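You operate a simulated robot arm through the tools that you are given. There is no shell and no other tool. Be economical: measure what you need, move in short steps, check, and stop when the job is done.

Carry out the task below with a simulated robot arm. There is one attempt and no reset: what you move stays moved.

Task
Soap the towel on the slab with the blue soap and scrub it clean with the orange brush.
Fine: soap and brush go back.

It is judged by the outcome, as a careful person would: the job done as asked, and still so three seconds after it is handed in. It fails if anything else is knocked over, pushed out of place, dropped, spilled or broken. Flat cloth is picked up by pressing the open fingertips on it (5 to 10 N) and closing them slowly along it; thin cloth reads only 2 to 8 mm in the jaws.

Robot
A 6-joint arm with a two-finger gripper on a trunk, on a base that drives. Base frame: it is fixed to the floor where the robot stands at the start and does not move with it; the origin is under the middle of the robot, x ahead of it, y to its left, z up. Readings come in mm, degrees, newtons and seconds.
With the tool pointing down near the work surface it reaches from about 100 to 740 mm from the robot's upright axis, wherever it stands. Its first joint turns from -166.0 to 166.0 degrees. Places, roughly: small folded blue towel (17x9x5 cm) [1000, 200, 800]. Payload 2.45 kg.
Tool frame: the origin (TCP) lies between the finger pads and is the grasp point; the fingertips stand 26 mm ahead of it; z points along the fingers, y is the line along which they close. The gripper opens to 96 mm. The gripper's body begins 69 mm behind the TCP.
Orientation is that of the tool frame in the base frame, as a unit quaternion [x, y, z, w]. With the fingers straight down and closing along the base's y, the tool's x points along the base's -x, its y along +y and its z along -z.

Tools
- The arm moves only by the tool step_arm. Its arguments are lists of equal length, an entry for each row: "dp": the shift along the base's x, y, z in mm, a list of three; "angular": the turn, a rotation vector about the base's x, y, z in degrees, a list of three; "gripper": the opening, from 0 (shut) to 1 (fully open). In form: {"dp": [[tx, ty, tz], ...], "angular": [[ax, ay, az], ...], "gripper": [gripper, ...]}. A call has 1 to 10 rows; each row shifts and turns the commanded pose from where the row before left it. Each row takes 0.2 s and may step no farther than 50 mm and 8.6 degrees from the row before; otherwise, or with a gripper value out of range, the whole call is refused. Where a pose cannot be reached the arm comes as near as it can. A force on the tool above 40 N (or 10 N above the force at the start of the call, whichever is more), or a blocked arm, ends the call early, and 0.2 s more pass. Each finger halts on what it meets, pressing with about 42 N; the grip force reading is that of the motor and also rises with nothing between the fingers. The clock runs only during rows and for 0.2 s after the last one: add rows that do not move to give the fingers time. It gives the time, the measured TCP pose, the force on the tool (base axes), the opening and the grip force at its end, in the units of the frame above (readings bear some noise), with the torque about the TCP (base axes, N m) and any sound that the robot's microphone picked up, and new pictures: "show" is both (left out), scene, wrist or none.
- Cameras (640 x 400 px; columns grow to the right, rows downward): "scene" is now at [32.5, 172.1, 1140.9]; the picture's right is [0.16, -0.99, 0.00], its down [-0.35, -0.05, -0.94] and it looks along [0.92, 0.15, -0.35] (base axes); focal length 267 px, centre (320, 200). "wrist" rides on the gripper at [82, 3, -98] in the tool frame; the picture's right is [-0.04, 1.00, 0.00], its down [-0.73, -0.03, -0.68] and it looks along [-0.68, -0.03, 0.73] (tool axes); focal length 256 px, centre (320, 200). There is no depth. A picture from a camera that has moved, and an enlarged one, comes with that camera's place and axes in the base frame and with its lens.
- lift_body(by): slides the trunk up (or, below 0, down) by that many mm; the arm and the scene camera ride with it, the base frame stays. It gives what a move gives, with no picture.
- steer(legs): drives the robot by 1 to 6 legs, each [ahead, turn to the left] in mm and degrees, along the robot's own axes; the way and the turn of a leg run together, so that a leg with both is an arc; at most 1500 mm and 180 degrees a leg. The arm and the cameras ride along, it lands a little off, and it stops where it bumps. It gives what a move gives, and a new picture of the scene camera.
- aim_head(pan, tilt): turns the head with the scene camera to pan (to the left, within 155 degrees either way) and tilt (down, from -29 to 69), counted from straight ahead of the robot. It gives what a move gives, and a new picture of the scene camera.
- enlarge(camera, box): a new picture of the part [left, top, right, bottom] of that camera's present view, enlarged. It takes no simulated time.
- finish_job(): hands the job in; it is judged then, once.

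Go step by step. Nothing tells you exact positions but the pictures and the camera data: compare them with the known pose of the tool, close in by small moves and look again before you grip or let go. The budget is 120 turns and 260 pictures, counting those below and the enlarged ones. Unless the task says otherwise, let go and move clear before handing in, and close with one line.

The tools are called after "Request:" by a JSON object that holds its "op" and its "data". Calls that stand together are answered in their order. step_arm: Moves the arm, as the interface text tells. Its arguments: {"type":"object","properties":{"dp":{"type":"array","items":{"type":"array","items":{"type":"number"}}},"angular":{"type":"array","items":{"type":"array","items":{"type":"number"}}},"gripper":{"type":"array","items":{"type":"number"}},"show":{"type":"string","enum":["both","scene","wrist","none"]}},"required":["dp","angular","gripper"]} The other tools are called the same way: lift_body (by) slides the trunk up or down; steer (legs) drives the base; aim_head (pan, tilt) turns the head that bears the scene camera; enlarge (camera, box) takes an enlarged picture of a part of a camera's view; finish_job () hands the job in.

At the start:

```text
t: 0.0
ee_pos: [343.8, 260.0, 1003.5]
orientation: [0.001, 1.0, 0.001, 0.0]
wrist_force: [0.7, 0.5, 0.1]
torque: [-0.01, 0.0, 0.0]
finger_gap: 96.2
grasp_force: 0.1
trunk travel left (down, up): [-150.0, 0.0]
robot x, y, heading: [3.8, -1.2, 0.1]
head pan, tilt: [9.0, 20.6]
```

scene: 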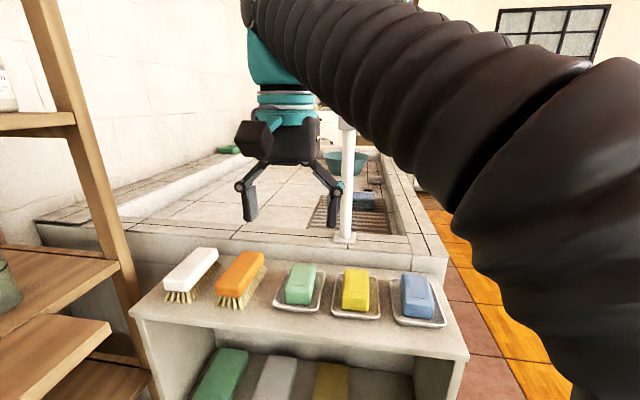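
wrist: 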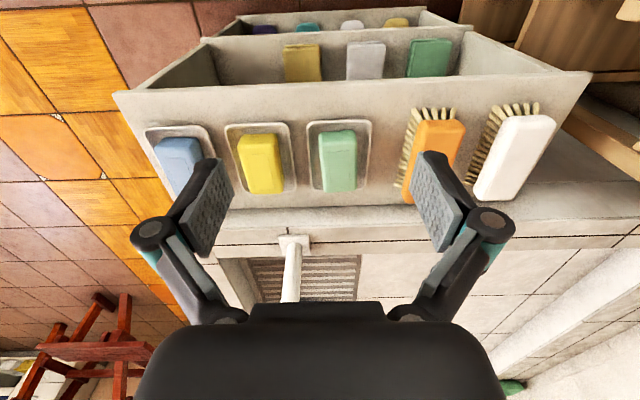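

I see a low shelf with two brushes and three soaps in front of a washing slab, and the towel is probably hidden behind the gripper. I'll enlarge the scene to check.

Request:
{"op": "enlarge", "data": {"camera": "scene", "box": [200, 120, 420, 260]}}

Request:
{"op": "enlarge", "data": {"camera": "scene", "box": [130, 230, 470, 400]}}

```text
2.86 times, centred on (310, 190) of scene
camera zoom: at [32.5, 172.1, 1140.9], right [0.16, -0.99, 0.0], down [-0.35, -0.05, -0.94], along [0.92, 0.15, -0.35], focal length 763 px, centre (349, 229)
```

zoom: 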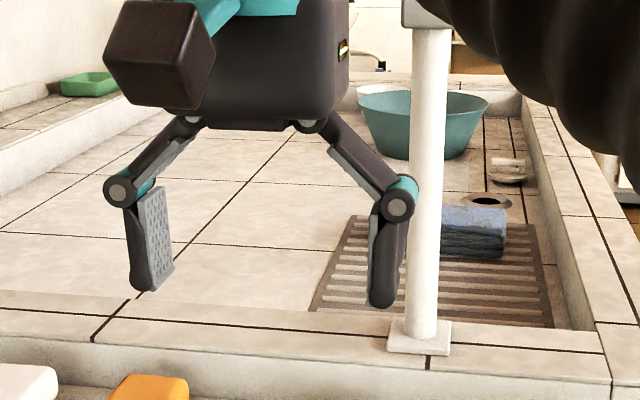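

```text
1.88 times, centred on (300, 315) of scene
camera zoom: at [32.5, 172.1, 1140.9], right [0.16, -0.99, 0.0], down [-0.35, -0.05, -0.94], along [0.92, 0.15, -0.35], focal length 503 px, centre (358, -16)
```

zoom: 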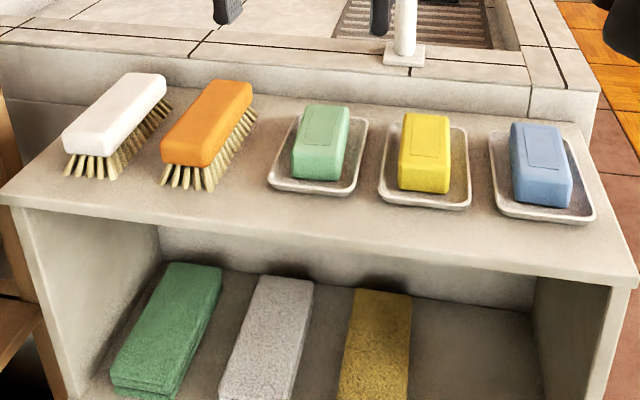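

The blue towel lies on the grate behind the white post, out of reach from here, so I'll probably have to drive round to the slab's right side. I'll look at the floor there first.

Request:
{"op": "aim_head", "data": {"pan": -35, "tilt": 30}}

Request:
{"op": "aim_head", "data": {"pan": -75, "tilt": 35}}

Request:
{"op": "aim_head", "data": {"pan": 9, "tilt": 55}}

```text
t: 1.1
ee_pos: [342.9, 260.6, 1001.4]
orientation: [0.0, 1.0, 0.001, -0.001]
wrist_force: [-1.1, -0.2, 1.2]
torque: [0.02, 0.02, 0.01]
finger_gap: 95.9
grasp_force: 0.0
trunk travel left (down, up): [-150.0, 0.0]
robot x, y, heading: [1.4, -0.2, -0.0]
head pan, tilt: [-35.0, 30.0]
camera scene: at [14.8, 105.8, 1125.8], right [-0.57, -0.82, 0.0], down [-0.41, 0.29, -0.87], along [0.71, -0.5, -0.5], focal length 267 px, centre (320, 200)
```

scene: 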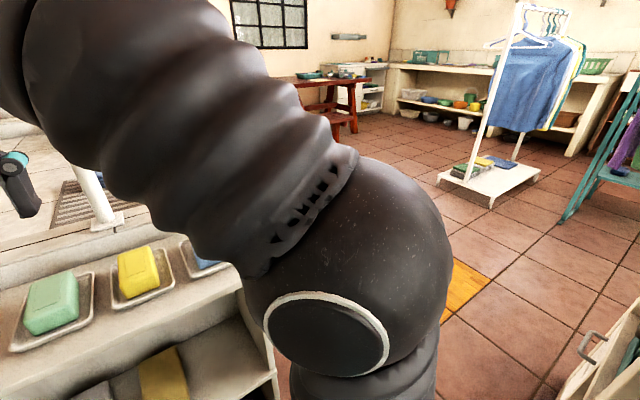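

```text
t: 2.2
ee_pos: [342.4, 259.3, 1002.6]
orientation: [0.0, 1.0, 0.0, 0.0]
wrist_force: [-0.4, -0.6, 0.8]
torque: [0.0, 0.03, 0.01]
finger_gap: 96.2
grasp_force: 0.1
trunk travel left (down, up): [-150.0, 0.0]
robot x, y, heading: [-3.5, 0.3, 0.1]
head pan, tilt: [-75.0, 35.0]
camera scene: at [-36.5, 72.6, 1118.0], right [-0.97, -0.26, 0.0], down [-0.15, 0.55, -0.82], along [0.21, -0.79, -0.57], focal length 267 px, centre (320, 200)
```

scene: 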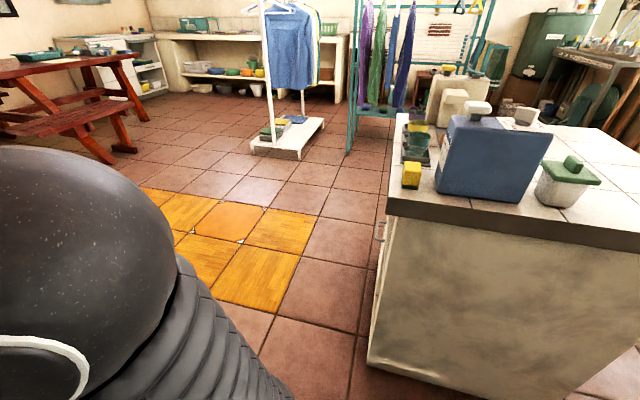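

```text
t: 3.8
ee_pos: [341.4, 260.3, 1001.3]
orientation: [0.0, 1.0, 0.001, 0.0]
wrist_force: [-0.2, -0.5, 0.4]
torque: [0.0, 0.01, -0.04]
finger_gap: 96.2
grasp_force: 0.1
trunk travel left (down, up): [-150.0, 0.0]
robot x, y, heading: [2.3, -1.6, -0.0]
head pan, tilt: [9.0, 55.0]
camera scene: at [11.9, 168.9, 1089.7], right [0.16, -0.99, 0.0], down [-0.81, -0.13, -0.57], along [0.57, 0.09, -0.82], focal length 267 px, centre (320, 200)
```

scene: 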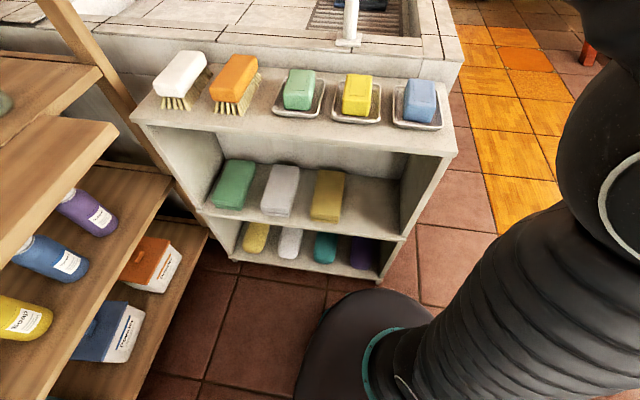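

The slab's right side looks open, but the gap between the shelf and the counter is tight. I'll look down at my own base to judge how wide it is.

Request:
{"op": "aim_head", "data": {"pan": 40, "tilt": 69}}

Request:
{"op": "aim_head", "data": {"pan": -110, "tilt": 60}}

```text
t: 4.7
ee_pos: [342.1, 259.9, 1002.4]
orientation: [0.001, 1.0, 0.001, 0.001]
wrist_force: [-0.5, 0.5, -0.4]
torque: [0.01, 0.0, 0.0]
finger_gap: 96.1
grasp_force: 0.0
trunk travel left (down, up): [-150.0, 0.0]
robot x, y, heading: [-0.9, -0.5, 0.0]
head pan, tilt: [40.0, 68.8]
camera scene: at [-16.5, 193.5, 1074.3], right [0.64, -0.77, 0.0], down [-0.71, -0.6, -0.36], along [0.28, 0.23, -0.93], focal length 267 px, centre (320, 200)
```

scene: 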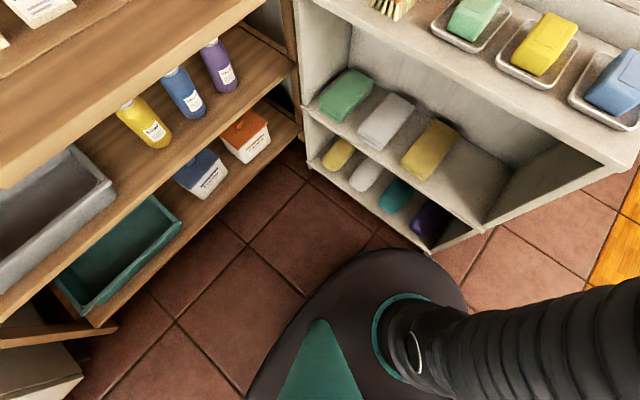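

```text
t: 7.1
ee_pos: [342.9, 260.2, 1003.2]
orientation: [0.0, 1.0, 0.001, 0.0]
wrist_force: [-0.5, 0.0, -0.5]
torque: [-0.06, 0.0, 0.01]
finger_gap: 96.1
grasp_force: 0.1
trunk travel left (down, up): [-150.0, 0.0]
robot x, y, heading: [1.7, -0.1, 0.0]
head pan, tilt: [-110.0, 60.0]
camera scene: at [-82.1, 95.0, 1083.7], right [-0.94, 0.34, 0.0], down [0.3, 0.81, -0.5], along [-0.17, -0.47, -0.87], focal length 267 px, centre (320, 200)
```

scene: 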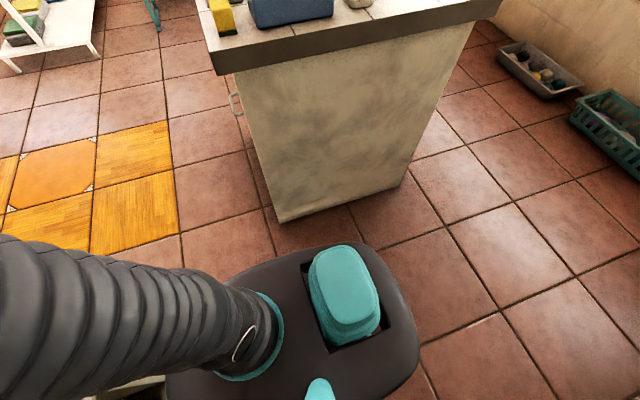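

The base plate is about 0.5 by 0.4 m, so it fits through the gap. I'll drive round to the right side of the slab, near (750, -320) and facing along x.

Request:
{"op": "steer", "data": {"legs": [[0, -50], [420, 0], [0, 50], [470, 0]]}}

Request:
{"op": "aim_head", "data": {"pan": 75, "tilt": 40}}

Request:
{"op": "aim_head", "data": {"pan": 125, "tilt": 40}}

```text
t: 16.6
ee_pos: [1083.6, -67.9, 1001.9]
orientation: [0.001, 1.0, 0.002, 0.001]
wrist_force: [-0.5, -0.4, 0.2]
torque: [-0.02, -0.02, 0.0]
finger_gap: 96.1
grasp_force: 0.1
trunk travel left (down, up): [-150.0, 0.0]
robot x, y, heading: [740.2, -330.1, -0.2]
head pan, tilt: [-110.0, 60.0]
camera scene: at [658.3, -231.0, 1083.7], right [-0.94, 0.34, 0.0], down [0.3, 0.81, -0.5], along [-0.17, -0.47, -0.87], focal length 267 px, centre (320, 200)
```

scene: 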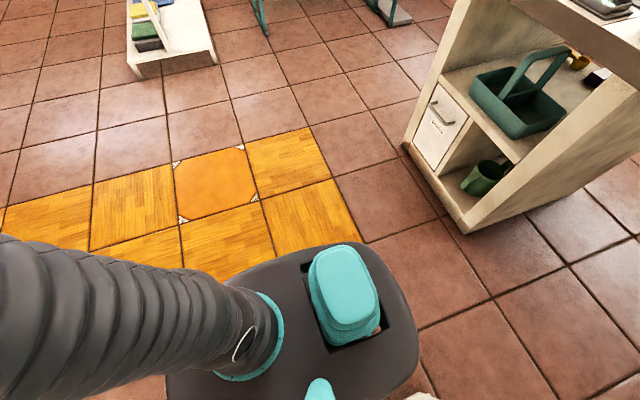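

```text
t: 19.3
ee_pos: [1084.8, -67.2, 1002.4]
orientation: [0.001, 1.0, 0.0, 0.0]
wrist_force: [0.1, 0.3, 0.4]
torque: [0.01, -0.02, -0.02]
finger_gap: 96.0
grasp_force: 0.1
trunk travel left (down, up): [-150.0, 0.0]
robot x, y, heading: [743.5, -328.7, -0.3]
head pan, tilt: [75.0, 40.0]
camera scene: at [703.5, -86.3, 1110.4], right [0.97, -0.26, 0.0], down [-0.17, -0.62, -0.77], along [0.2, 0.74, -0.64], focal length 267 px, centre (320, 200)
```

scene: 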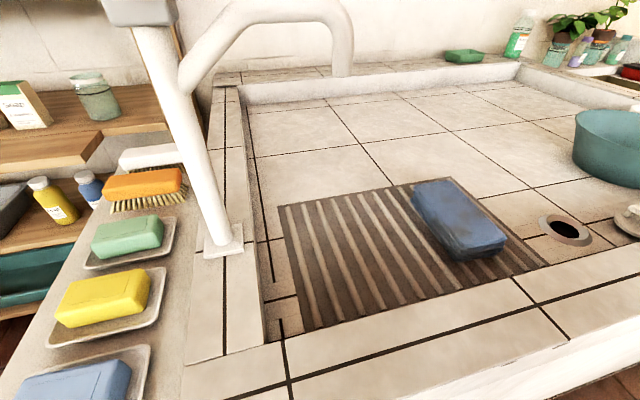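

```text
t: 20.5
ee_pos: [1083.7, -66.7, 1002.5]
orientation: [0.0, 1.0, 0.001, 0.0]
wrist_force: [0.5, 1.0, 0.2]
torque: [0.0, -0.01, 0.02]
finger_gap: 95.9
grasp_force: 0.1
trunk travel left (down, up): [-150.0, 0.0]
robot x, y, heading: [738.7, -325.3, -0.1]
head pan, tilt: [125.0, 40.0]
camera scene: at [632.7, -98.6, 1110.4], right [0.82, 0.57, 0.0], down [0.37, -0.53, -0.77], along [-0.44, 0.63, -0.64], focal length 267 px, centre (320, 200)
```

scene: 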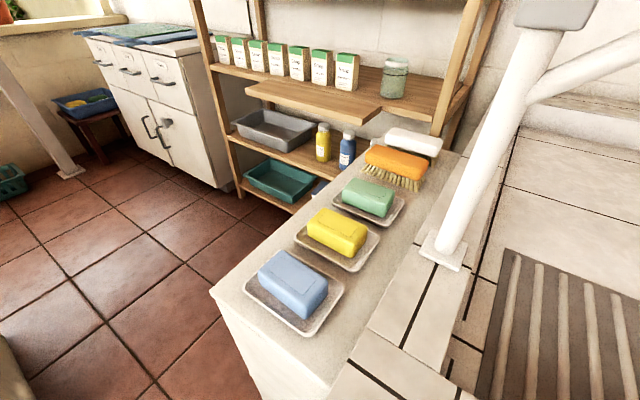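

From here I can see everything: the blue soap is near (480, 53), and the towel spans about x 975–1055, y 103–258, with its top near z 805. I'll move the gripper over the blue soap, staying high.

Request:
{"op": "step_arm", "data": {"dp": [[-45, 8, 0], [-45, 8, 0], [-45, 8, 0], [-45, 8, 0], [-45, 8, 0], [-45, 8, 0], [-45, 8, 0], [-45, 8, 0], [-45, 8, 0], [-45, 8, 0]], "angular": [[0, 0, 0], [0, 0, 0], [0, 0, 0], [0, 0, 0], [0, 0, 0], [0, 0, 0], [0, 0, 0], [0, 0, 0], [0, 0, 0], [0, 0, 0]], "gripper": [1, 1, 1, 1, 1, 1, 1, 1, 1, 1], "show": "none"}}

Request:
{"op": "step_arm", "data": {"dp": [[-45, 11, 0], [-45, 11, 0], [-45, 11, -25], [-21, 7, -25], [0, 0, 0]], "angular": [[0, 0, 0], [0, 0, 0], [0, 0, 0], [0, 0, 0], [0, 0, 0]], "gripper": [1, 1, 1, 1, 1]}}

```text
t: 22.9
ee_pos: [676.1, -8.2, 1046.5]
orientation: [0.045, 0.997, 0.059, -0.021]
wrist_force: [3.6, 6.9, -3.1]
torque: [-0.06, 0.09, 0.17]
finger_gap: 90.7
grasp_force: 0.0
trunk travel left (down, up): [-150.0, 0.0]
robot x, y, heading: [740.8, -327.5, -0.1]
head pan, tilt: [125.0, 40.0]
stopped in row 10: the arm was blocked; the commanded pose is now the measured one
```

```text
refused: row 3 steps farther than a row can; nothing moved
```

The arm stopped at (676, -8) with a small deviation. I'll look before going on.

Request:
{"op": "step_arm", "data": {"dp": [[0, 0, 0]], "angular": [[0, 0, 0]], "gripper": [1]}}

Request:
{"op": "aim_head", "data": {"pan": 60, "tilt": 15}}

```text
t: 23.3
ee_pos: [675.9, -7.1, 1045.2]
orientation: [0.043, 0.997, 0.059, -0.02]
wrist_force: [10.4, 10.4, 0.8]
torque: [-0.39, 0.38, 0.59]
finger_gap: 90.7
grasp_force: 0.0
trunk travel left (down, up): [-150.0, 0.0]
robot x, y, heading: [743.6, -325.3, -0.0]
head pan, tilt: [125.0, 40.0]
camera scene: at [605.3, -140.3, 1102.4], right [0.35, 0.94, 0.0], down [0.67, -0.25, -0.7], along [-0.66, 0.24, -0.71], focal length 267 px, centre (320, 200)
camera wrist: at [597.7, -8.0, 1146.7], right [0.13, 0.99, 0.11], down [0.75, -0.17, 0.64], along [0.65, 0.0, -0.76], focal length 256 px, centre (320, 200)
```

scene: 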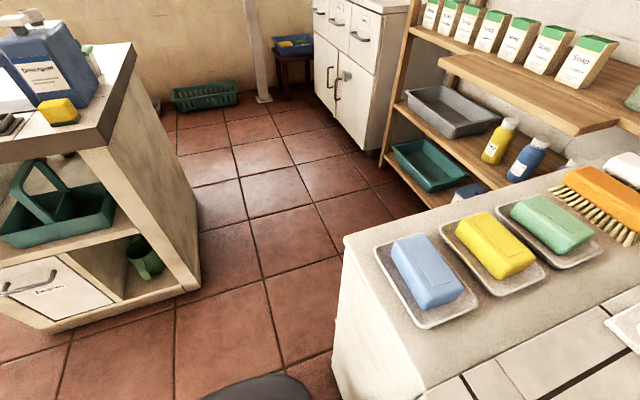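
wrist: 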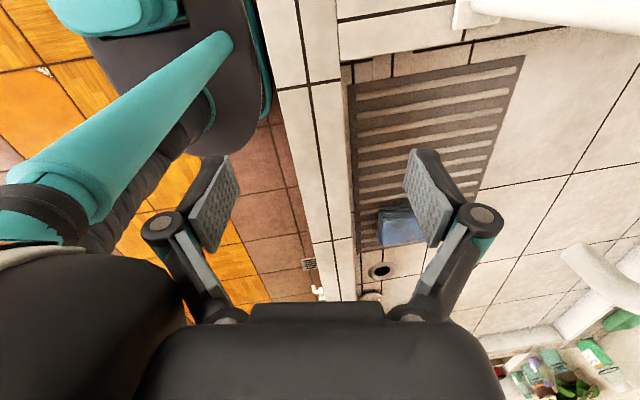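

```text
t: 24.7
ee_pos: [677.1, -7.3, 1048.4]
orientation: [0.044, 0.997, 0.06, -0.021]
wrist_force: [-0.3, 0.2, 0.1]
torque: [-0.03, 0.03, -0.02]
finger_gap: 96.1
grasp_force: 0.0
trunk travel left (down, up): [-150.0, 0.0]
robot x, y, heading: [738.7, -327.9, 0.0]
head pan, tilt: [60.0, 15.0]
camera scene: at [602.8, -140.4, 1106.8], right [0.34, 0.94, 0.0], down [0.64, -0.23, -0.74], along [-0.69, 0.25, -0.68], focal length 267 px, centre (320, 200)
```

scene: 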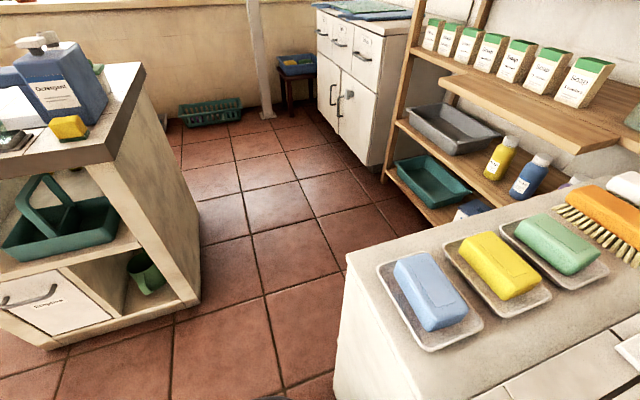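

The gripper touched my own camera mast, which stands at my left rear. Facing the slab (heading 90°) puts soap, brush and towel all ahead of me, so I'll pull the arm back, restore its orientation and reposition.

Request:
{"op": "step_arm", "data": {"dp": [[40, 0, 0], [45, 0, 0], [45, -5, -5], [45, -10, -10], [45, -10, -10], [45, -10, -10], [45, -10, -10], [45, -10, 0], [45, -5, 0], [0, 0, 0]], "angular": [[0, 0, 0], [0, 0, 0], [-0.86, -0.3, 0.63], [-0.86, -0.3, 0.63], [-0.86, -0.3, 0.63], [-0.86, -0.3, 0.63], [-0.86, -0.3, 0.63], [-0.86, -0.3, 0.63], [-0.86, -0.3, 0.63], [-0.86, -0.3, 0.63]], "gripper": [1, 1, 1, 1, 1, 1, 1, 1, 1, 1], "show": "none"}}

Request:
{"op": "aim_head", "data": {"pan": 60, "tilt": 40}}

```text
t: 26.9
ee_pos: [1075.2, -65.1, 996.4]
orientation: [-0.002, 1.0, -0.007, 0.003]
wrist_force: [0.7, -0.7, -0.2]
torque: [0.04, 0.0, 0.02]
finger_gap: 96.0
grasp_force: 0.1
trunk travel left (down, up): [-150.0, 0.0]
robot x, y, heading: [738.8, -329.4, 0.1]
head pan, tilt: [60.0, 15.0]
```

```text
t: 27.8
ee_pos: [1073.8, -66.5, 996.6]
orientation: [-0.002, 1.0, -0.008, 0.003]
wrist_force: [0.3, -0.5, 1.3]
torque: [0.0, 0.04, -0.03]
finger_gap: 96.3
grasp_force: 0.2
trunk travel left (down, up): [-150.0, 0.0]
robot x, y, heading: [737.8, -329.1, -0.2]
head pan, tilt: [60.0, 40.0]
camera scene: at [724.0, -94.8, 1110.5], right [0.86, -0.5, 0.0], down [-0.32, -0.56, -0.77], along [0.39, 0.66, -0.64], focal length 267 px, centre (320, 200)
```

scene: 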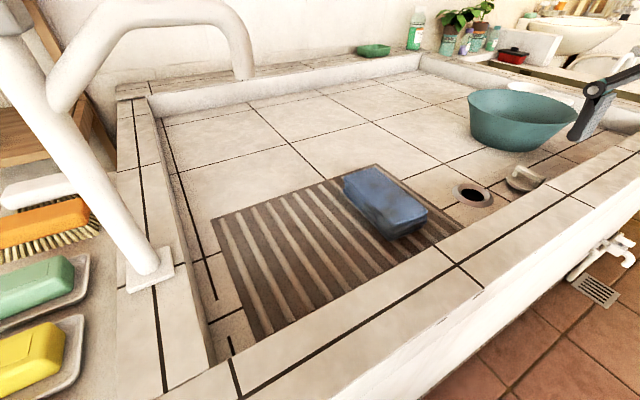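

The head works again. I'll back up and turn to face the slab.

Request:
{"op": "steer", "data": {"legs": [[-110, 0], [0, 90], [30, 0]]}}

Request:
{"op": "aim_head", "data": {"pan": 10, "tilt": 60}}

```text
t: 30.5
ee_pos: [843.0, 39.9, 995.3]
orientation: [-0.192, 0.981, -0.006, 0.004]
wrist_force: [0.5, -0.2, 0.5]
torque: [-0.03, -0.04, 0.01]
finger_gap: 96.0
grasp_force: 0.0
trunk travel left (down, up): [-150.0, 0.0]
robot x, y, heading: [630.3, -330.6, 21.7]
head pan, tilt: [60.0, 40.0]
stopped in leg 2: the robot was blocked; the commanded pose is now the measured one
camera scene: at [530.2, -119.3, 1110.4], right [0.99, -0.15, 0.0], down [-0.09, -0.64, -0.77], along [0.11, 0.76, -0.64], focal length 267 px, centre (320, 200)
```

scene: 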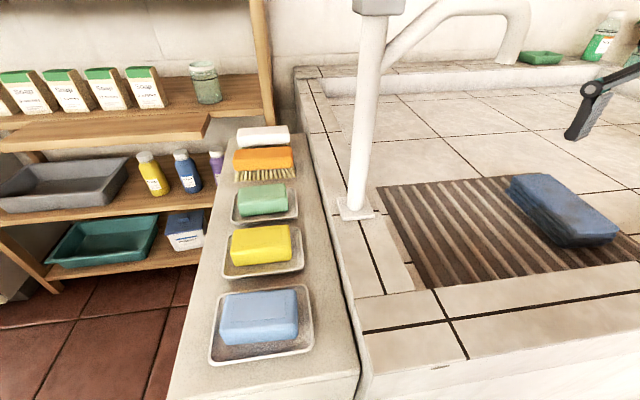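

```text
t: 31.6
ee_pos: [841.9, 39.7, 996.8]
orientation: [-0.192, 0.981, -0.007, 0.005]
wrist_force: [-0.4, 0.1, -0.8]
torque: [0.04, 0.02, -0.01]
finger_gap: 95.9
grasp_force: 0.0
trunk travel left (down, up): [-150.0, 0.0]
robot x, y, heading: [630.6, -328.5, 21.7]
head pan, tilt: [10.0, 60.0]
camera scene: at [574.6, -168.4, 1083.7], right [0.53, -0.85, 0.0], down [-0.74, -0.45, -0.5], along [0.43, 0.26, -0.87], focal length 267 px, centre (320, 200)
```

scene: 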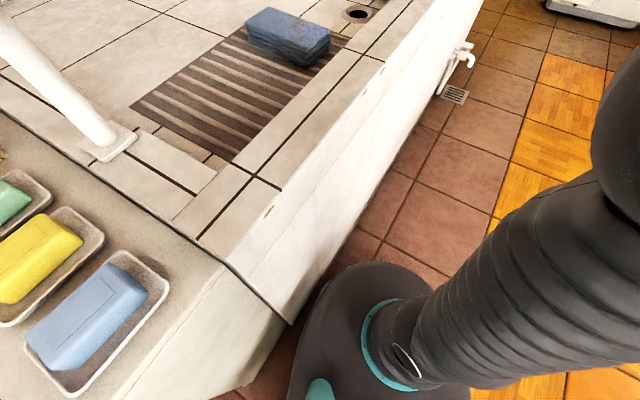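

The base corner met the slab's foot. I'll back off, turn where there's room, and then come up to the slab head-on.

Request:
{"op": "steer", "data": {"legs": [[-130, 0], [0, -21.7], [95, 0], [0, 90]]}}

Request:
{"op": "aim_head", "data": {"pan": -10, "tilt": 60}}

```text
t: 38.6
ee_pos: [342.0, -44.0, 995.5]
orientation: [0.71, -0.704, 0.002, -0.008]
wrist_force: [0.1, 1.0, 0.8]
torque: [0.04, 0.01, 0.02]
finger_gap: 95.9
grasp_force: 0.2
trunk travel left (down, up): [-150.0, 0.0]
robot x, y, heading: [606.2, -373.2, 89.8]
head pan, tilt: [10.0, 60.0]
camera scene: at [437.1, -369.9, 1083.7], right [0.98, 0.17, 0.0], down [0.15, -0.85, -0.5], along [-0.09, 0.49, -0.87], focal length 267 px, centre (320, 200)
```

scene: 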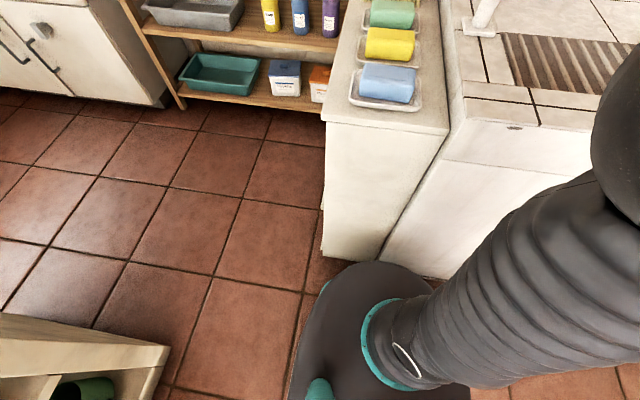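

```text
t: 39.5
ee_pos: [342.2, -42.8, 996.0]
orientation: [0.71, -0.704, 0.003, -0.008]
wrist_force: [-0.6, 0.2, -0.5]
torque: [-0.04, 0.03, -0.02]
finger_gap: 95.9
grasp_force: 0.1
trunk travel left (down, up): [-150.0, 0.0]
robot x, y, heading: [605.6, -374.1, 90.0]
head pan, tilt: [-10.0, 60.0]
camera scene: at [460.2, -369.9, 1083.7], right [0.98, -0.17, 0.0], down [-0.15, -0.85, -0.5], along [0.09, 0.49, -0.87], focal length 267 px, centre (320, 200)
```

scene: 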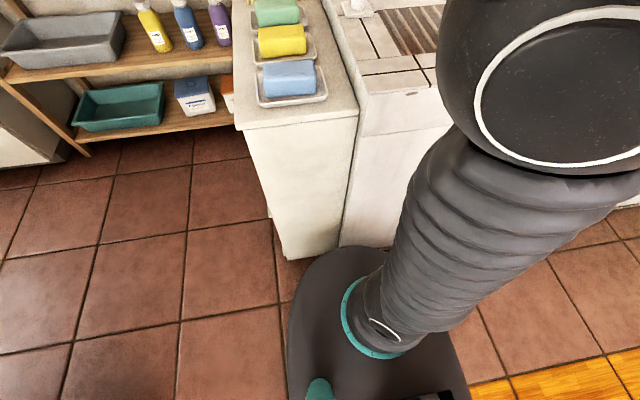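

There is still a small gap in front of the base. I'll ease forward 35 mm and then bring the gripper over the blue soap.

Request:
{"op": "steer", "data": {"legs": [[35, 0]]}}

Request:
{"op": "aim_head", "data": {"pan": -15, "tilt": 35}}

Request:
{"op": "step_arm", "data": {"dp": [[0, 0, 0]], "angular": [[0, 0, 0]], "gripper": [1], "show": "wrist"}}

```text
t: 40.3
ee_pos: [342.5, -7.7, 996.5]
orientation: [0.71, -0.704, 0.004, -0.008]
wrist_force: [0.1, 0.0, 0.5]
torque: [-0.01, 0.04, 0.01]
finger_gap: 95.8
grasp_force: 0.0
trunk travel left (down, up): [-150.0, 0.0]
robot x, y, heading: [606.9, -341.0, 89.7]
head pan, tilt: [-10.0, 60.0]
camera scene: at [460.3, -334.7, 1083.7], right [0.98, -0.17, 0.0], down [-0.15, -0.85, -0.5], along [0.09, 0.49, -0.87], focal length 267 px, centre (320, 200)
```

scene: 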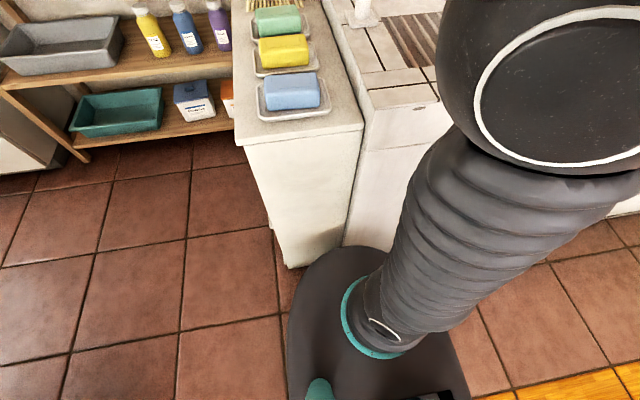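

```text
t: 41.2
ee_pos: [342.9, -8.3, 996.9]
orientation: [0.71, -0.704, 0.003, -0.008]
wrist_force: [0.1, 0.6, -0.4]
torque: [-0.01, 0.02, -0.02]
finger_gap: 96.0
grasp_force: 0.1
trunk travel left (down, up): [-150.0, 0.0]
robot x, y, heading: [603.5, -337.6, 90.0]
head pan, tilt: [-15.0, 35.0]
camera scene: at [471.5, -315.3, 1117.9], right [0.97, -0.26, 0.0], down [-0.15, -0.55, -0.82], along [0.21, 0.79, -0.57], focal length 267 px, centre (320, 200)
```

scene: 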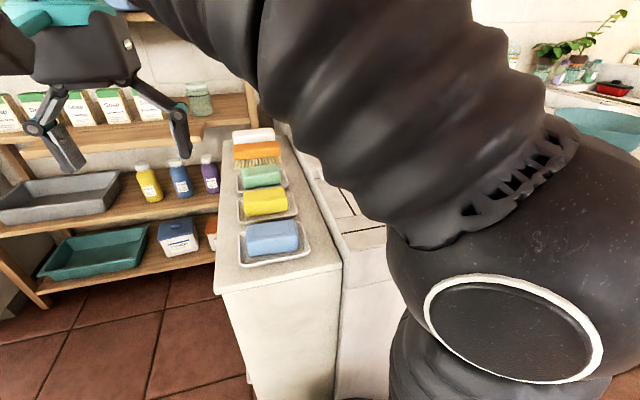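

```text
t: 41.6
ee_pos: [341.6, -8.1, 997.5]
orientation: [0.71, -0.704, 0.003, -0.008]
wrist_force: [0.6, 1.2, -0.4]
torque: [0.01, -0.01, -0.02]
finger_gap: 96.2
grasp_force: 0.1
trunk travel left (down, up): [-150.0, 0.0]
robot x, y, heading: [605.8, -340.1, 89.7]
head pan, tilt: [-15.0, 35.0]
camera wrist: at [337.8, -89.9, 1093.2], right [-1.0, 0.03, -0.01], down [0.01, 0.73, 0.68], along [0.03, 0.68, -0.73], focal length 256 px, centre (320, 200)
```

wrist: 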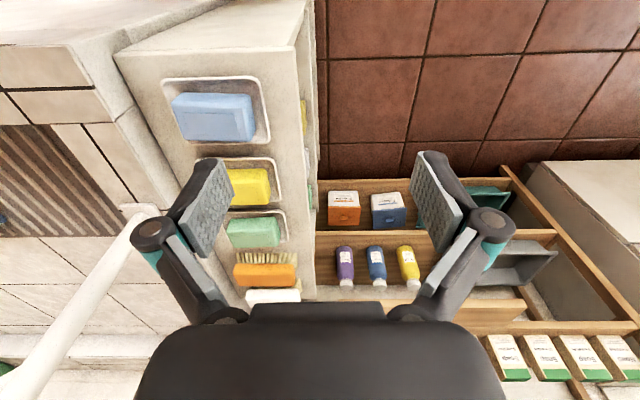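

Robot at (606, -340), heading 90°, and the soap's top is near (475, 38, 798) with its long side along x. I'll turn the fingers to close along y and move above it.

Request:
{"op": "step_arm", "data": {"dp": [[12, 5, 0], [12, 5, 0], [12, 5, 0], [12, 5, 0], [12, 5, 0], [12, 5, 0], [12, 5, 0], [12, 4, 0], [12, 4, 0], [12, 3, 0]], "angular": [[0, 0, -8.2], [0, 0, -8.2], [0, 0, -8.2], [0, 0, -8.2], [0, 0, -8.2], [0, 0, -8.2], [0, 0, -8.2], [0, 0, -8.2], [0, 0, -8.2], [0, 0, -8.2]], "gripper": [1, 1, 1, 1, 1, 1, 1, 1, 1, 1], "show": "none"}}

Request:
{"op": "step_arm", "data": {"dp": [[13, 0, -20], [0, 0, -30], [0, 0, -30], [0, 0, 0]], "angular": [[0, 0, -8.2], [0, 0, 0], [0, 0, 0], [0, 0, 0]], "gripper": [1, 1, 1, 1]}}

```text
t: 43.8
ee_pos: [463.3, 38.4, 995.7]
orientation: [-0.073, 0.997, -0.008, 0.004]
wrist_force: [0.6, 1.0, 0.3]
torque: [-0.01, -0.05, -0.02]
finger_gap: 96.0
grasp_force: 0.1
trunk travel left (down, up): [-150.0, 0.0]
robot x, y, heading: [607.9, -339.8, 89.7]
head pan, tilt: [-15.0, 35.0]
```

```text
t: 44.8
ee_pos: [475.8, 37.9, 916.7]
orientation: [-0.002, 1.0, -0.007, 0.003]
wrist_force: [0.6, 0.0, -0.9]
torque: [-0.01, -0.02, -0.02]
finger_gap: 96.0
grasp_force: 0.0
trunk travel left (down, up): [-150.0, 0.0]
robot x, y, heading: [604.6, -340.3, 89.9]
head pan, tilt: [-15.0, 35.0]
camera scene: at [471.6, -315.3, 1118.0], right [0.97, -0.26, 0.0], down [-0.15, -0.55, -0.82], along [0.21, 0.79, -0.57], focal length 267 px, centre (320, 200)
camera wrist: at [392.5, 43.2, 1013.4], right [0.04, 1.0, -0.01], down [0.73, -0.02, 0.68], along [0.68, -0.03, -0.73], focal length 256 px, centre (320, 200)
```

scene: 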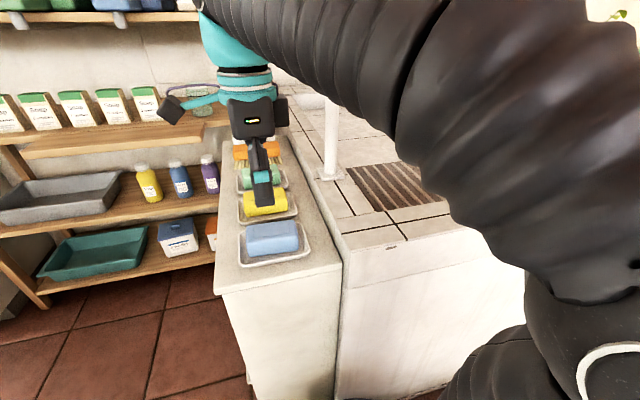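
wrist: 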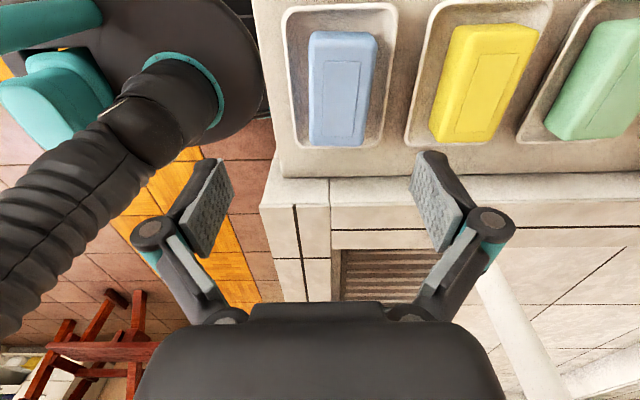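

The soap centre reads about (475, 55), so I'll shift 17 mm in y and lower to just above it.

Request:
{"op": "step_arm", "data": {"dp": [[0, 17, -25], [0, 0, -30], [0, 0, -20], [0, 0, 0]], "angular": [[0, 0, 0], [0, 0, 0], [0, 0, 0], [0, 0, 0]], "gripper": [1, 1, 1, 1]}}

Request:
{"op": "enlarge", "data": {"camera": "scene", "box": [180, 160, 340, 280]}}

```text
t: 45.8
ee_pos: [476.3, 54.7, 842.2]
orientation: [-0.003, 1.0, -0.008, 0.004]
wrist_force: [0.1, 0.8, 0.1]
torque: [0.0, 0.02, 0.0]
finger_gap: 96.2
grasp_force: 0.1
trunk travel left (down, up): [-150.0, 0.0]
robot x, y, heading: [606.0, -341.1, 89.8]
head pan, tilt: [-15.0, 35.0]
camera scene: at [471.6, -315.3, 1118.0], right [0.97, -0.26, 0.0], down [-0.15, -0.55, -0.82], along [0.21, 0.79, -0.57], focal length 267 px, centre (320, 200)
camera wrist: at [393.1, 59.7, 938.1], right [0.04, 1.0, -0.01], down [0.73, -0.02, 0.68], along [0.68, -0.03, -0.73], focal length 256 px, centre (320, 200)
```

scene: 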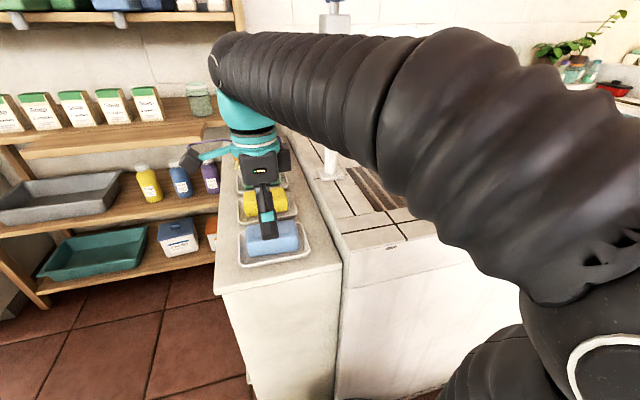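
wrist: 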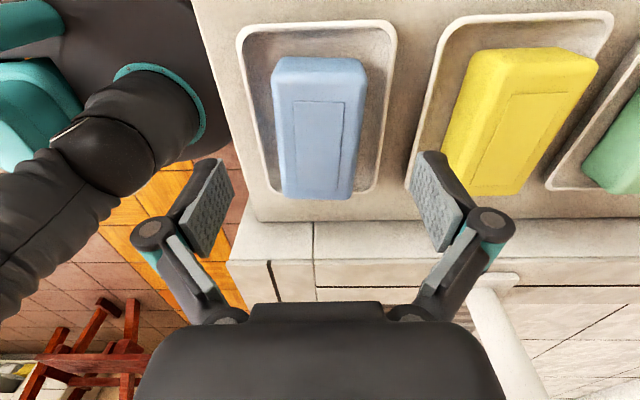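

```text
3.33 times, centred on (260, 220) of scene
camera zoom: at [471.6, -315.3, 1118.0], right [0.97, -0.26, 0.0], down [-0.15, -0.55, -0.82], along [0.21, 0.79, -0.57], focal length 890 px, centre (520, 133)
```

zoom: 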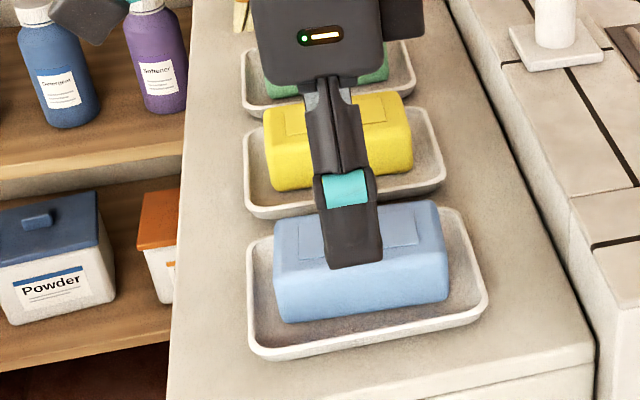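

The gripper is well centred on the soap. I'll narrow the opening so the fingers clear the dish rim and lower until the tips are about 15 mm below the soap's top.

Request:
{"op": "step_arm", "data": {"dp": [[-1, 1.5, 0], [0, 0, 0], [0, 0, -15], [0, 0, -10], [0, 0, -7], [0, 0, 0]], "angular": [[0, 0, 0], [0, 0, 0], [0, 0, 0], [0, 0, 0], [0, 0, 0], [0, 0, 0]], "gripper": [0.74, 0.74, 0.74, 0.74, 0.74, 0.74]}}

Request:
{"op": "enlarge", "data": {"camera": "scene", "box": [200, 180, 340, 280]}}

```text
t: 47.2
ee_pos: [474.6, 56.3, 809.2]
orientation: [-0.002, 1.0, -0.007, 0.004]
wrist_force: [0.6, -0.2, 0.8]
torque: [-0.02, 0.02, 0.0]
finger_gap: 71.1
grasp_force: 0.0
trunk travel left (down, up): [-150.0, 0.0]
robot x, y, heading: [604.3, -343.3, 90.1]
head pan, tilt: [-15.0, 35.0]
camera scene: at [471.6, -315.3, 1118.0], right [0.97, -0.26, 0.0], down [-0.15, -0.55, -0.82], along [0.21, 0.79, -0.57], focal length 267 px, centre (320, 200)
camera wrist: at [391.8, 61.1, 906.2], right [0.04, 1.0, -0.01], down [0.73, -0.02, 0.68], along [0.68, -0.03, -0.73], focal length 256 px, centre (320, 200)
```

scene: 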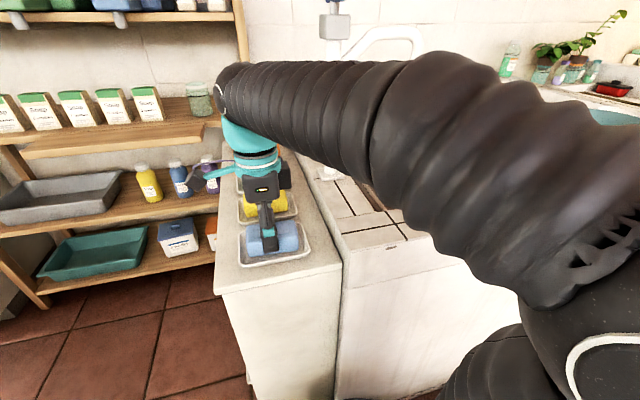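
wrist: 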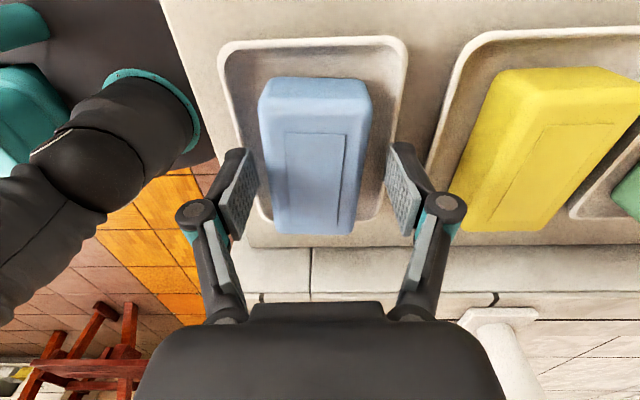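

```text
4.00 times, centred on (270, 230) of scene
camera zoom: at [471.6, -315.3, 1118.0], right [0.97, -0.26, 0.0], down [-0.15, -0.55, -0.82], along [0.21, 0.79, -0.57], focal length 1069 px, centre (520, 80)
```

zoom: 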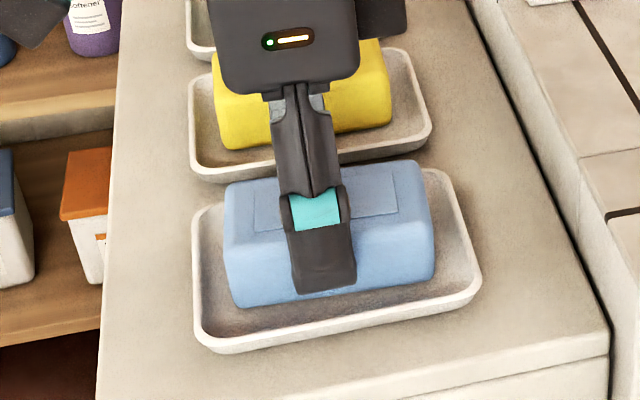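

The fingers straddle the soap with the tips above its base. I'll raise slightly, close, and lift.

Request:
{"op": "step_arm", "data": {"dp": [[0, 0, 3], [0, 0, 0], [0, 0, 0], [0, 0, 0], [0, 0, 0]], "angular": [[0, 0, 0], [0, 0, 0], [0, 0, 0], [0, 0, 0], [0, 0, 0]], "gripper": [0.6, 0.5, 0.45, 0.45, 0.45]}}

```text
t: 48.4
ee_pos: [476.0, 56.3, 812.3]
orientation: [-0.002, 1.0, -0.007, 0.004]
wrist_force: [-0.9, -0.9, -0.1]
torque: [0.02, -0.12, 0.01]
finger_gap: 51.1
grasp_force: 41.9
trunk travel left (down, up): [-150.0, 0.0]
robot x, y, heading: [605.7, -343.1, 89.7]
head pan, tilt: [-15.0, 35.0]
camera scene: at [471.6, -315.3, 1118.0], right [0.97, -0.26, 0.0], down [-0.15, -0.55, -0.82], along [0.21, 0.79, -0.57], focal length 267 px, centre (320, 200)
camera wrist: at [391.9, 61.1, 909.2], right [0.04, 1.0, -0.01], down [0.73, -0.02, 0.68], along [0.68, -0.03, -0.73], focal length 256 px, centre (320, 200)
```

scene: 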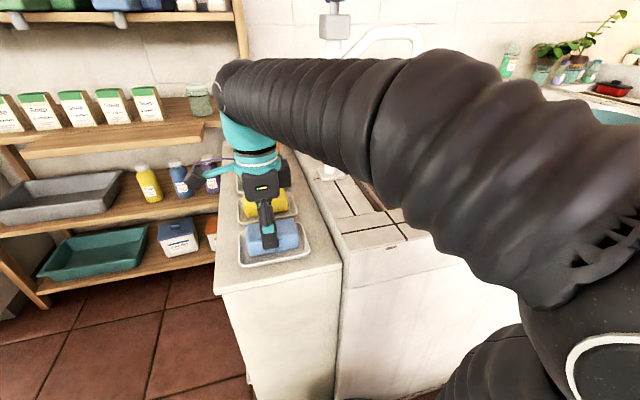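
wrist: 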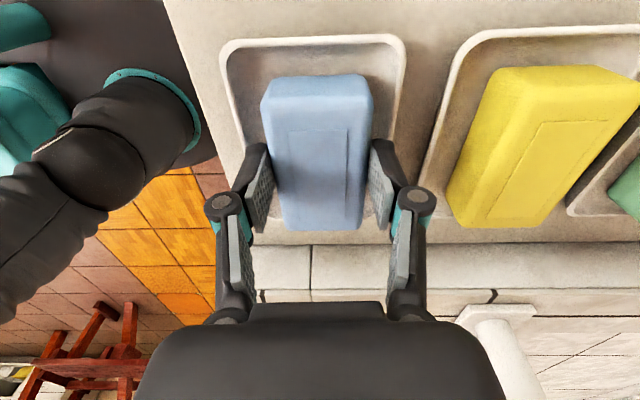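

The soap is held (51 mm). I'll lift it straight up and carry it toward the towel.

Request:
{"op": "step_arm", "data": {"dp": [[0, 0, 15], [0, 0, 30], [0, 0, 45], [0, 0, 20], [45, 0, 0], [45, 0, 0], [45, 0, 0], [45, 0, 0], [45, 0, 0], [45, 0, 0]], "angular": [[0, 0, 0], [0, 0, 0], [0, 0, 0], [0, 0, 0], [0, 0, 0], [0, 0, 0], [0, 0, 0], [0, 0, 0], [0, 0, 0], [0, 0, 0]], "gripper": [0.45, 0.45, 0.45, 0.45, 0.45, 0.45, 0.45, 0.45, 0.45, 0.45], "show": "wrist"}}

Request:
{"op": "aim_head", "data": {"pan": -40, "tilt": 25}}

```text
t: 50.6
ee_pos: [744.2, 55.2, 922.6]
orientation: [-0.003, 1.0, -0.007, 0.003]
wrist_force: [-0.4, 0.2, -2.5]
torque: [0.01, 0.02, 0.01]
finger_gap: 51.5
grasp_force: 42.4
trunk travel left (down, up): [-150.0, 0.0]
robot x, y, heading: [604.9, -337.7, 90.1]
head pan, tilt: [-15.0, 35.0]
camera wrist: at [661.8, 60.4, 1019.5], right [0.04, 1.0, -0.01], down [0.73, -0.02, 0.68], along [0.68, -0.03, -0.73], focal length 256 px, centre (320, 200)
```

wrist: 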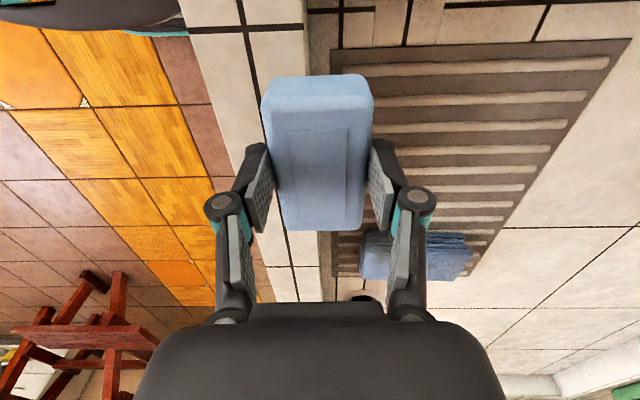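

```text
t: 51.5
ee_pos: [744.4, 55.8, 922.7]
orientation: [-0.002, 1.0, -0.007, 0.004]
wrist_force: [0.1, -0.6, -1.8]
torque: [0.03, 0.02, -0.02]
finger_gap: 51.3
grasp_force: 41.8
trunk travel left (down, up): [-150.0, 0.0]
robot x, y, heading: [607.6, -337.8, 89.5]
head pan, tilt: [-40.0, 25.0]
camera scene: at [508.1, -329.7, 1133.7], right [0.77, -0.64, 0.0], down [-0.27, -0.32, -0.91], along [0.58, 0.69, -0.42], focal length 267 px, centre (320, 200)
```

scene: 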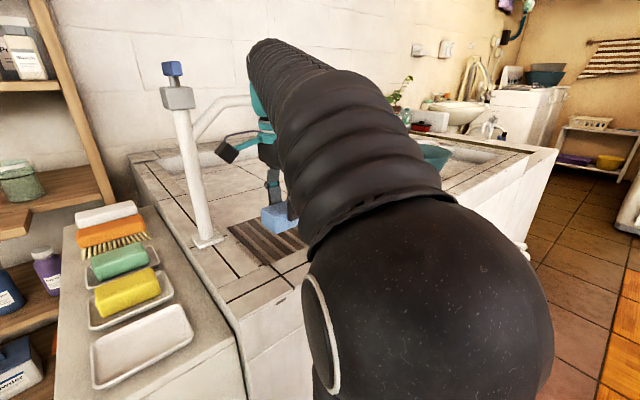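

The towel still reads y 111–263, so I'll carry the soap above its middle.

Request:
{"op": "step_arm", "data": {"dp": [[45, 20, 0], [45, 20, 0], [45, 20, 0], [45, 20, 0], [45, 25, 0], [46, 20, -10], [0, 0, 0]], "angular": [[0, 0, 0], [0, 0, 0], [0, 0, 0], [0, 0, 0], [0, 0, 0], [0, 0, 0], [0, 0, 0]], "gripper": [0.45, 0.45, 0.45, 0.45, 0.45, 0.45, 0.45]}}

```text
refused: row 5 steps farther than a row can; nothing moved
```

The fifth row was too long a step, so I'm re-issuing with shorter ones.

Request:
{"op": "step_arm", "data": {"dp": [[43, 20, 0], [43, 20, 0], [43, 20, 0], [43, 20, 0], [43, 20, 0], [43, 20, -10], [13, 8, 0], [0, 0, 0]], "angular": [[0, 0, 0], [0, 0, 0], [0, 0, 0], [0, 0, 0], [0, 0, 0], [0, 0, 0], [0, 0, 0], [0, 0, 0]], "gripper": [0.45, 0.45, 0.45, 0.45, 0.45, 0.45, 0.45, 0.45]}}

Request:
{"op": "aim_head", "data": {"pan": -48, "tilt": 30}}

```text
t: 53.3
ee_pos: [1010.6, 175.1, 901.6]
orientation: [-0.002, 1.0, -0.006, 0.004]
wrist_force: [0.2, 0.4, -2.4]
torque: [-0.03, 0.0, 0.01]
finger_gap: 51.3
grasp_force: 41.2
out of reach, approached as far as the arm can: row 6, 7
trunk travel left (down, up): [-150.0, 0.0]
robot x, y, heading: [604.3, -342.7, 89.6]
head pan, tilt: [-40.0, 25.0]
camera scene: at [508.4, -329.7, 1133.8], right [0.77, -0.64, 0.0], down [-0.27, -0.32, -0.91], along [0.58, 0.69, -0.42], focal length 267 px, centre (320, 200)
camera wrist: at [927.0, 181.4, 998.6], right [0.04, 1.0, -0.01], down [0.73, -0.02, 0.69], along [0.68, -0.03, -0.73], focal length 256 px, centre (320, 200)
```

scene: 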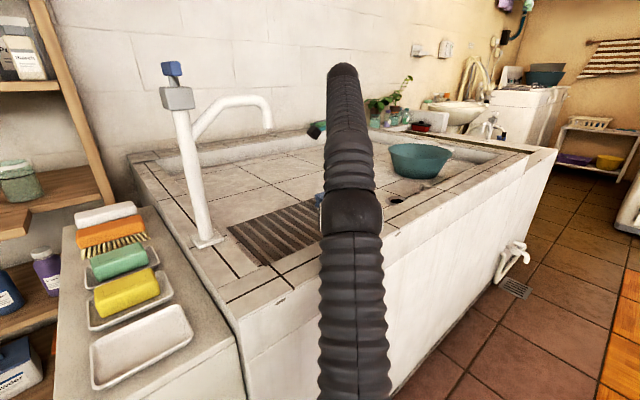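
wrist: 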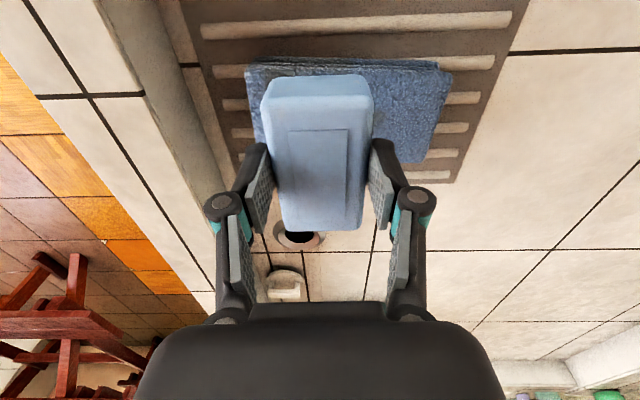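

```text
t: 54.0
ee_pos: [1009.8, 178.1, 902.1]
orientation: [-0.003, 1.0, -0.007, 0.005]
wrist_force: [0.1, -1.0, -2.7]
torque: [0.01, 0.03, -0.01]
finger_gap: 51.5
grasp_force: 42.1
trunk travel left (down, up): [-150.0, 0.0]
robot x, y, heading: [606.2, -338.6, 89.8]
head pan, tilt: [-48.0, 30.0]
camera scene: at [516.3, -339.7, 1125.8], right [0.67, -0.74, 0.0], down [-0.37, -0.33, -0.87], along [0.64, 0.58, -0.5], focal length 267 px, centre (320, 200)
```

scene: 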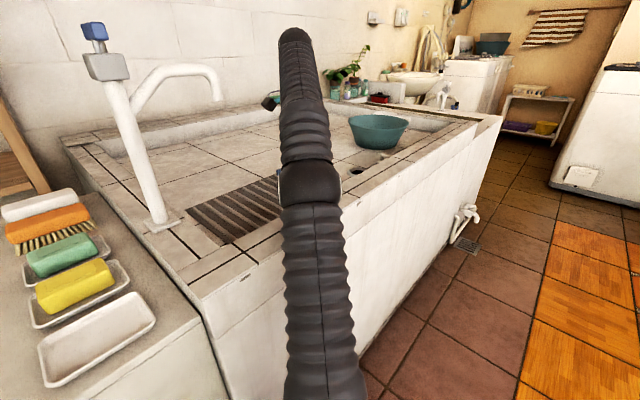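

The arm is nearly stretched out here, and the towel centre is about (1018, 195). Reach should improve lower down, so I'll descend gently and watch the force.

Request:
{"op": "step_arm", "data": {"dp": [[0, 0, -20], [0, 0, -15], [0, 0, -5], [0, 0, 0]], "angular": [[0, 0, 0], [0, 0, 0], [0, 0, 0], [0, 0, 0]], "gripper": [0.45, 0.45, 0.45, 0.45], "show": "wrist"}}

```text
t: 55.0
ee_pos: [1010.4, 177.4, 861.4]
orientation: [-0.003, 1.0, -0.007, 0.004]
wrist_force: [1.4, 0.1, -2.1]
torque: [-0.04, 0.02, -0.02]
finger_gap: 51.2
grasp_force: 41.9
trunk travel left (down, up): [-150.0, 0.0]
robot x, y, heading: [603.8, -341.1, 89.8]
head pan, tilt: [-48.0, 30.0]
camera wrist: at [926.5, 182.0, 958.0], right [0.04, 1.0, -0.01], down [0.73, -0.02, 0.68], along [0.68, -0.03, -0.73], focal length 256 px, centre (320, 200)
```

wrist: 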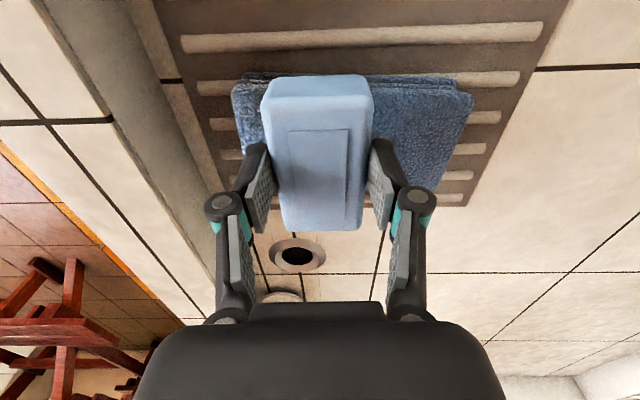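

The soap looks close to the towel, so I'll lower in small steps while checking the force.

Request:
{"op": "step_arm", "data": {"dp": [[8, 0, -4], [0, 0, -4], [0, 0, -3], [0, 0, 0]], "angular": [[0, 0, 0], [0, 0, 0], [0, 0, 0], [0, 0, 0]], "gripper": [0.45, 0.45, 0.45, 0.45], "show": "none"}}

Request:
{"op": "step_arm", "data": {"dp": [[0, 0, -3], [0, 0, -3], [0, 0, 0]], "angular": [[0, 0, 0], [0, 0, 0], [0, 0, 0]], "gripper": [0.45, 0.45, 0.45], "show": "none"}}

Request:
{"op": "step_arm", "data": {"dp": [[0, 0, -3], [0, 0, -3], [0, 0, 0]], "angular": [[0, 0, 0], [0, 0, 0], [0, 0, 0]], "gripper": [0.45, 0.45, 0.45], "show": "wrist"}}

```text
t: 56.0
ee_pos: [1017.7, 177.3, 850.3]
orientation: [-0.002, 1.0, -0.009, 0.003]
wrist_force: [-0.2, 0.7, -1.6]
torque: [-0.01, 0.03, 0.01]
finger_gap: 51.4
grasp_force: 41.7
trunk travel left (down, up): [-150.0, 0.0]
robot x, y, heading: [609.8, -338.9, 89.9]
head pan, tilt: [-48.0, 30.0]
```

```text
t: 56.8
ee_pos: [1018.1, 177.1, 843.8]
orientation: [-0.003, 1.0, -0.008, 0.004]
wrist_force: [-0.3, 0.3, -1.1]
torque: [0.01, 0.02, -0.01]
finger_gap: 51.3
grasp_force: 42.0
trunk travel left (down, up): [-150.0, 0.0]
robot x, y, heading: [603.9, -342.6, 90.0]
head pan, tilt: [-48.0, 30.0]
```

```text
t: 57.6
ee_pos: [1017.0, 176.5, 836.5]
orientation: [-0.002, 1.0, -0.008, 0.002]
wrist_force: [-0.6, -0.6, -0.7]
torque: [-0.01, 0.0, -0.04]
finger_gap: 51.5
grasp_force: 42.4
trunk travel left (down, up): [-150.0, 0.0]
robot x, y, heading: [604.0, -337.2, 90.1]
head pan, tilt: [-48.0, 30.0]
camera wrist: at [934.5, 181.9, 934.5], right [0.04, 1.0, -0.01], down [0.73, -0.02, 0.68], along [0.68, -0.03, -0.73], focal length 256 px, centre (320, 200)
```

wrist: 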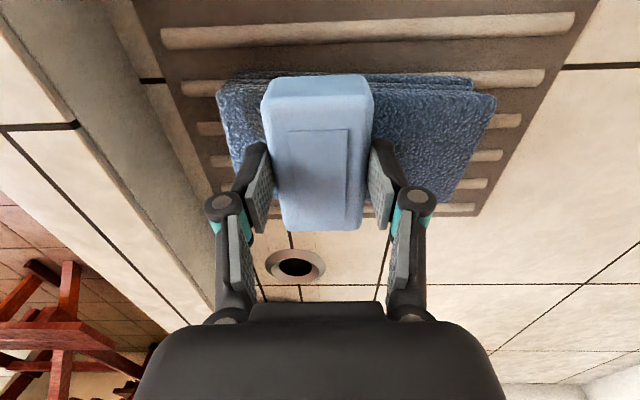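

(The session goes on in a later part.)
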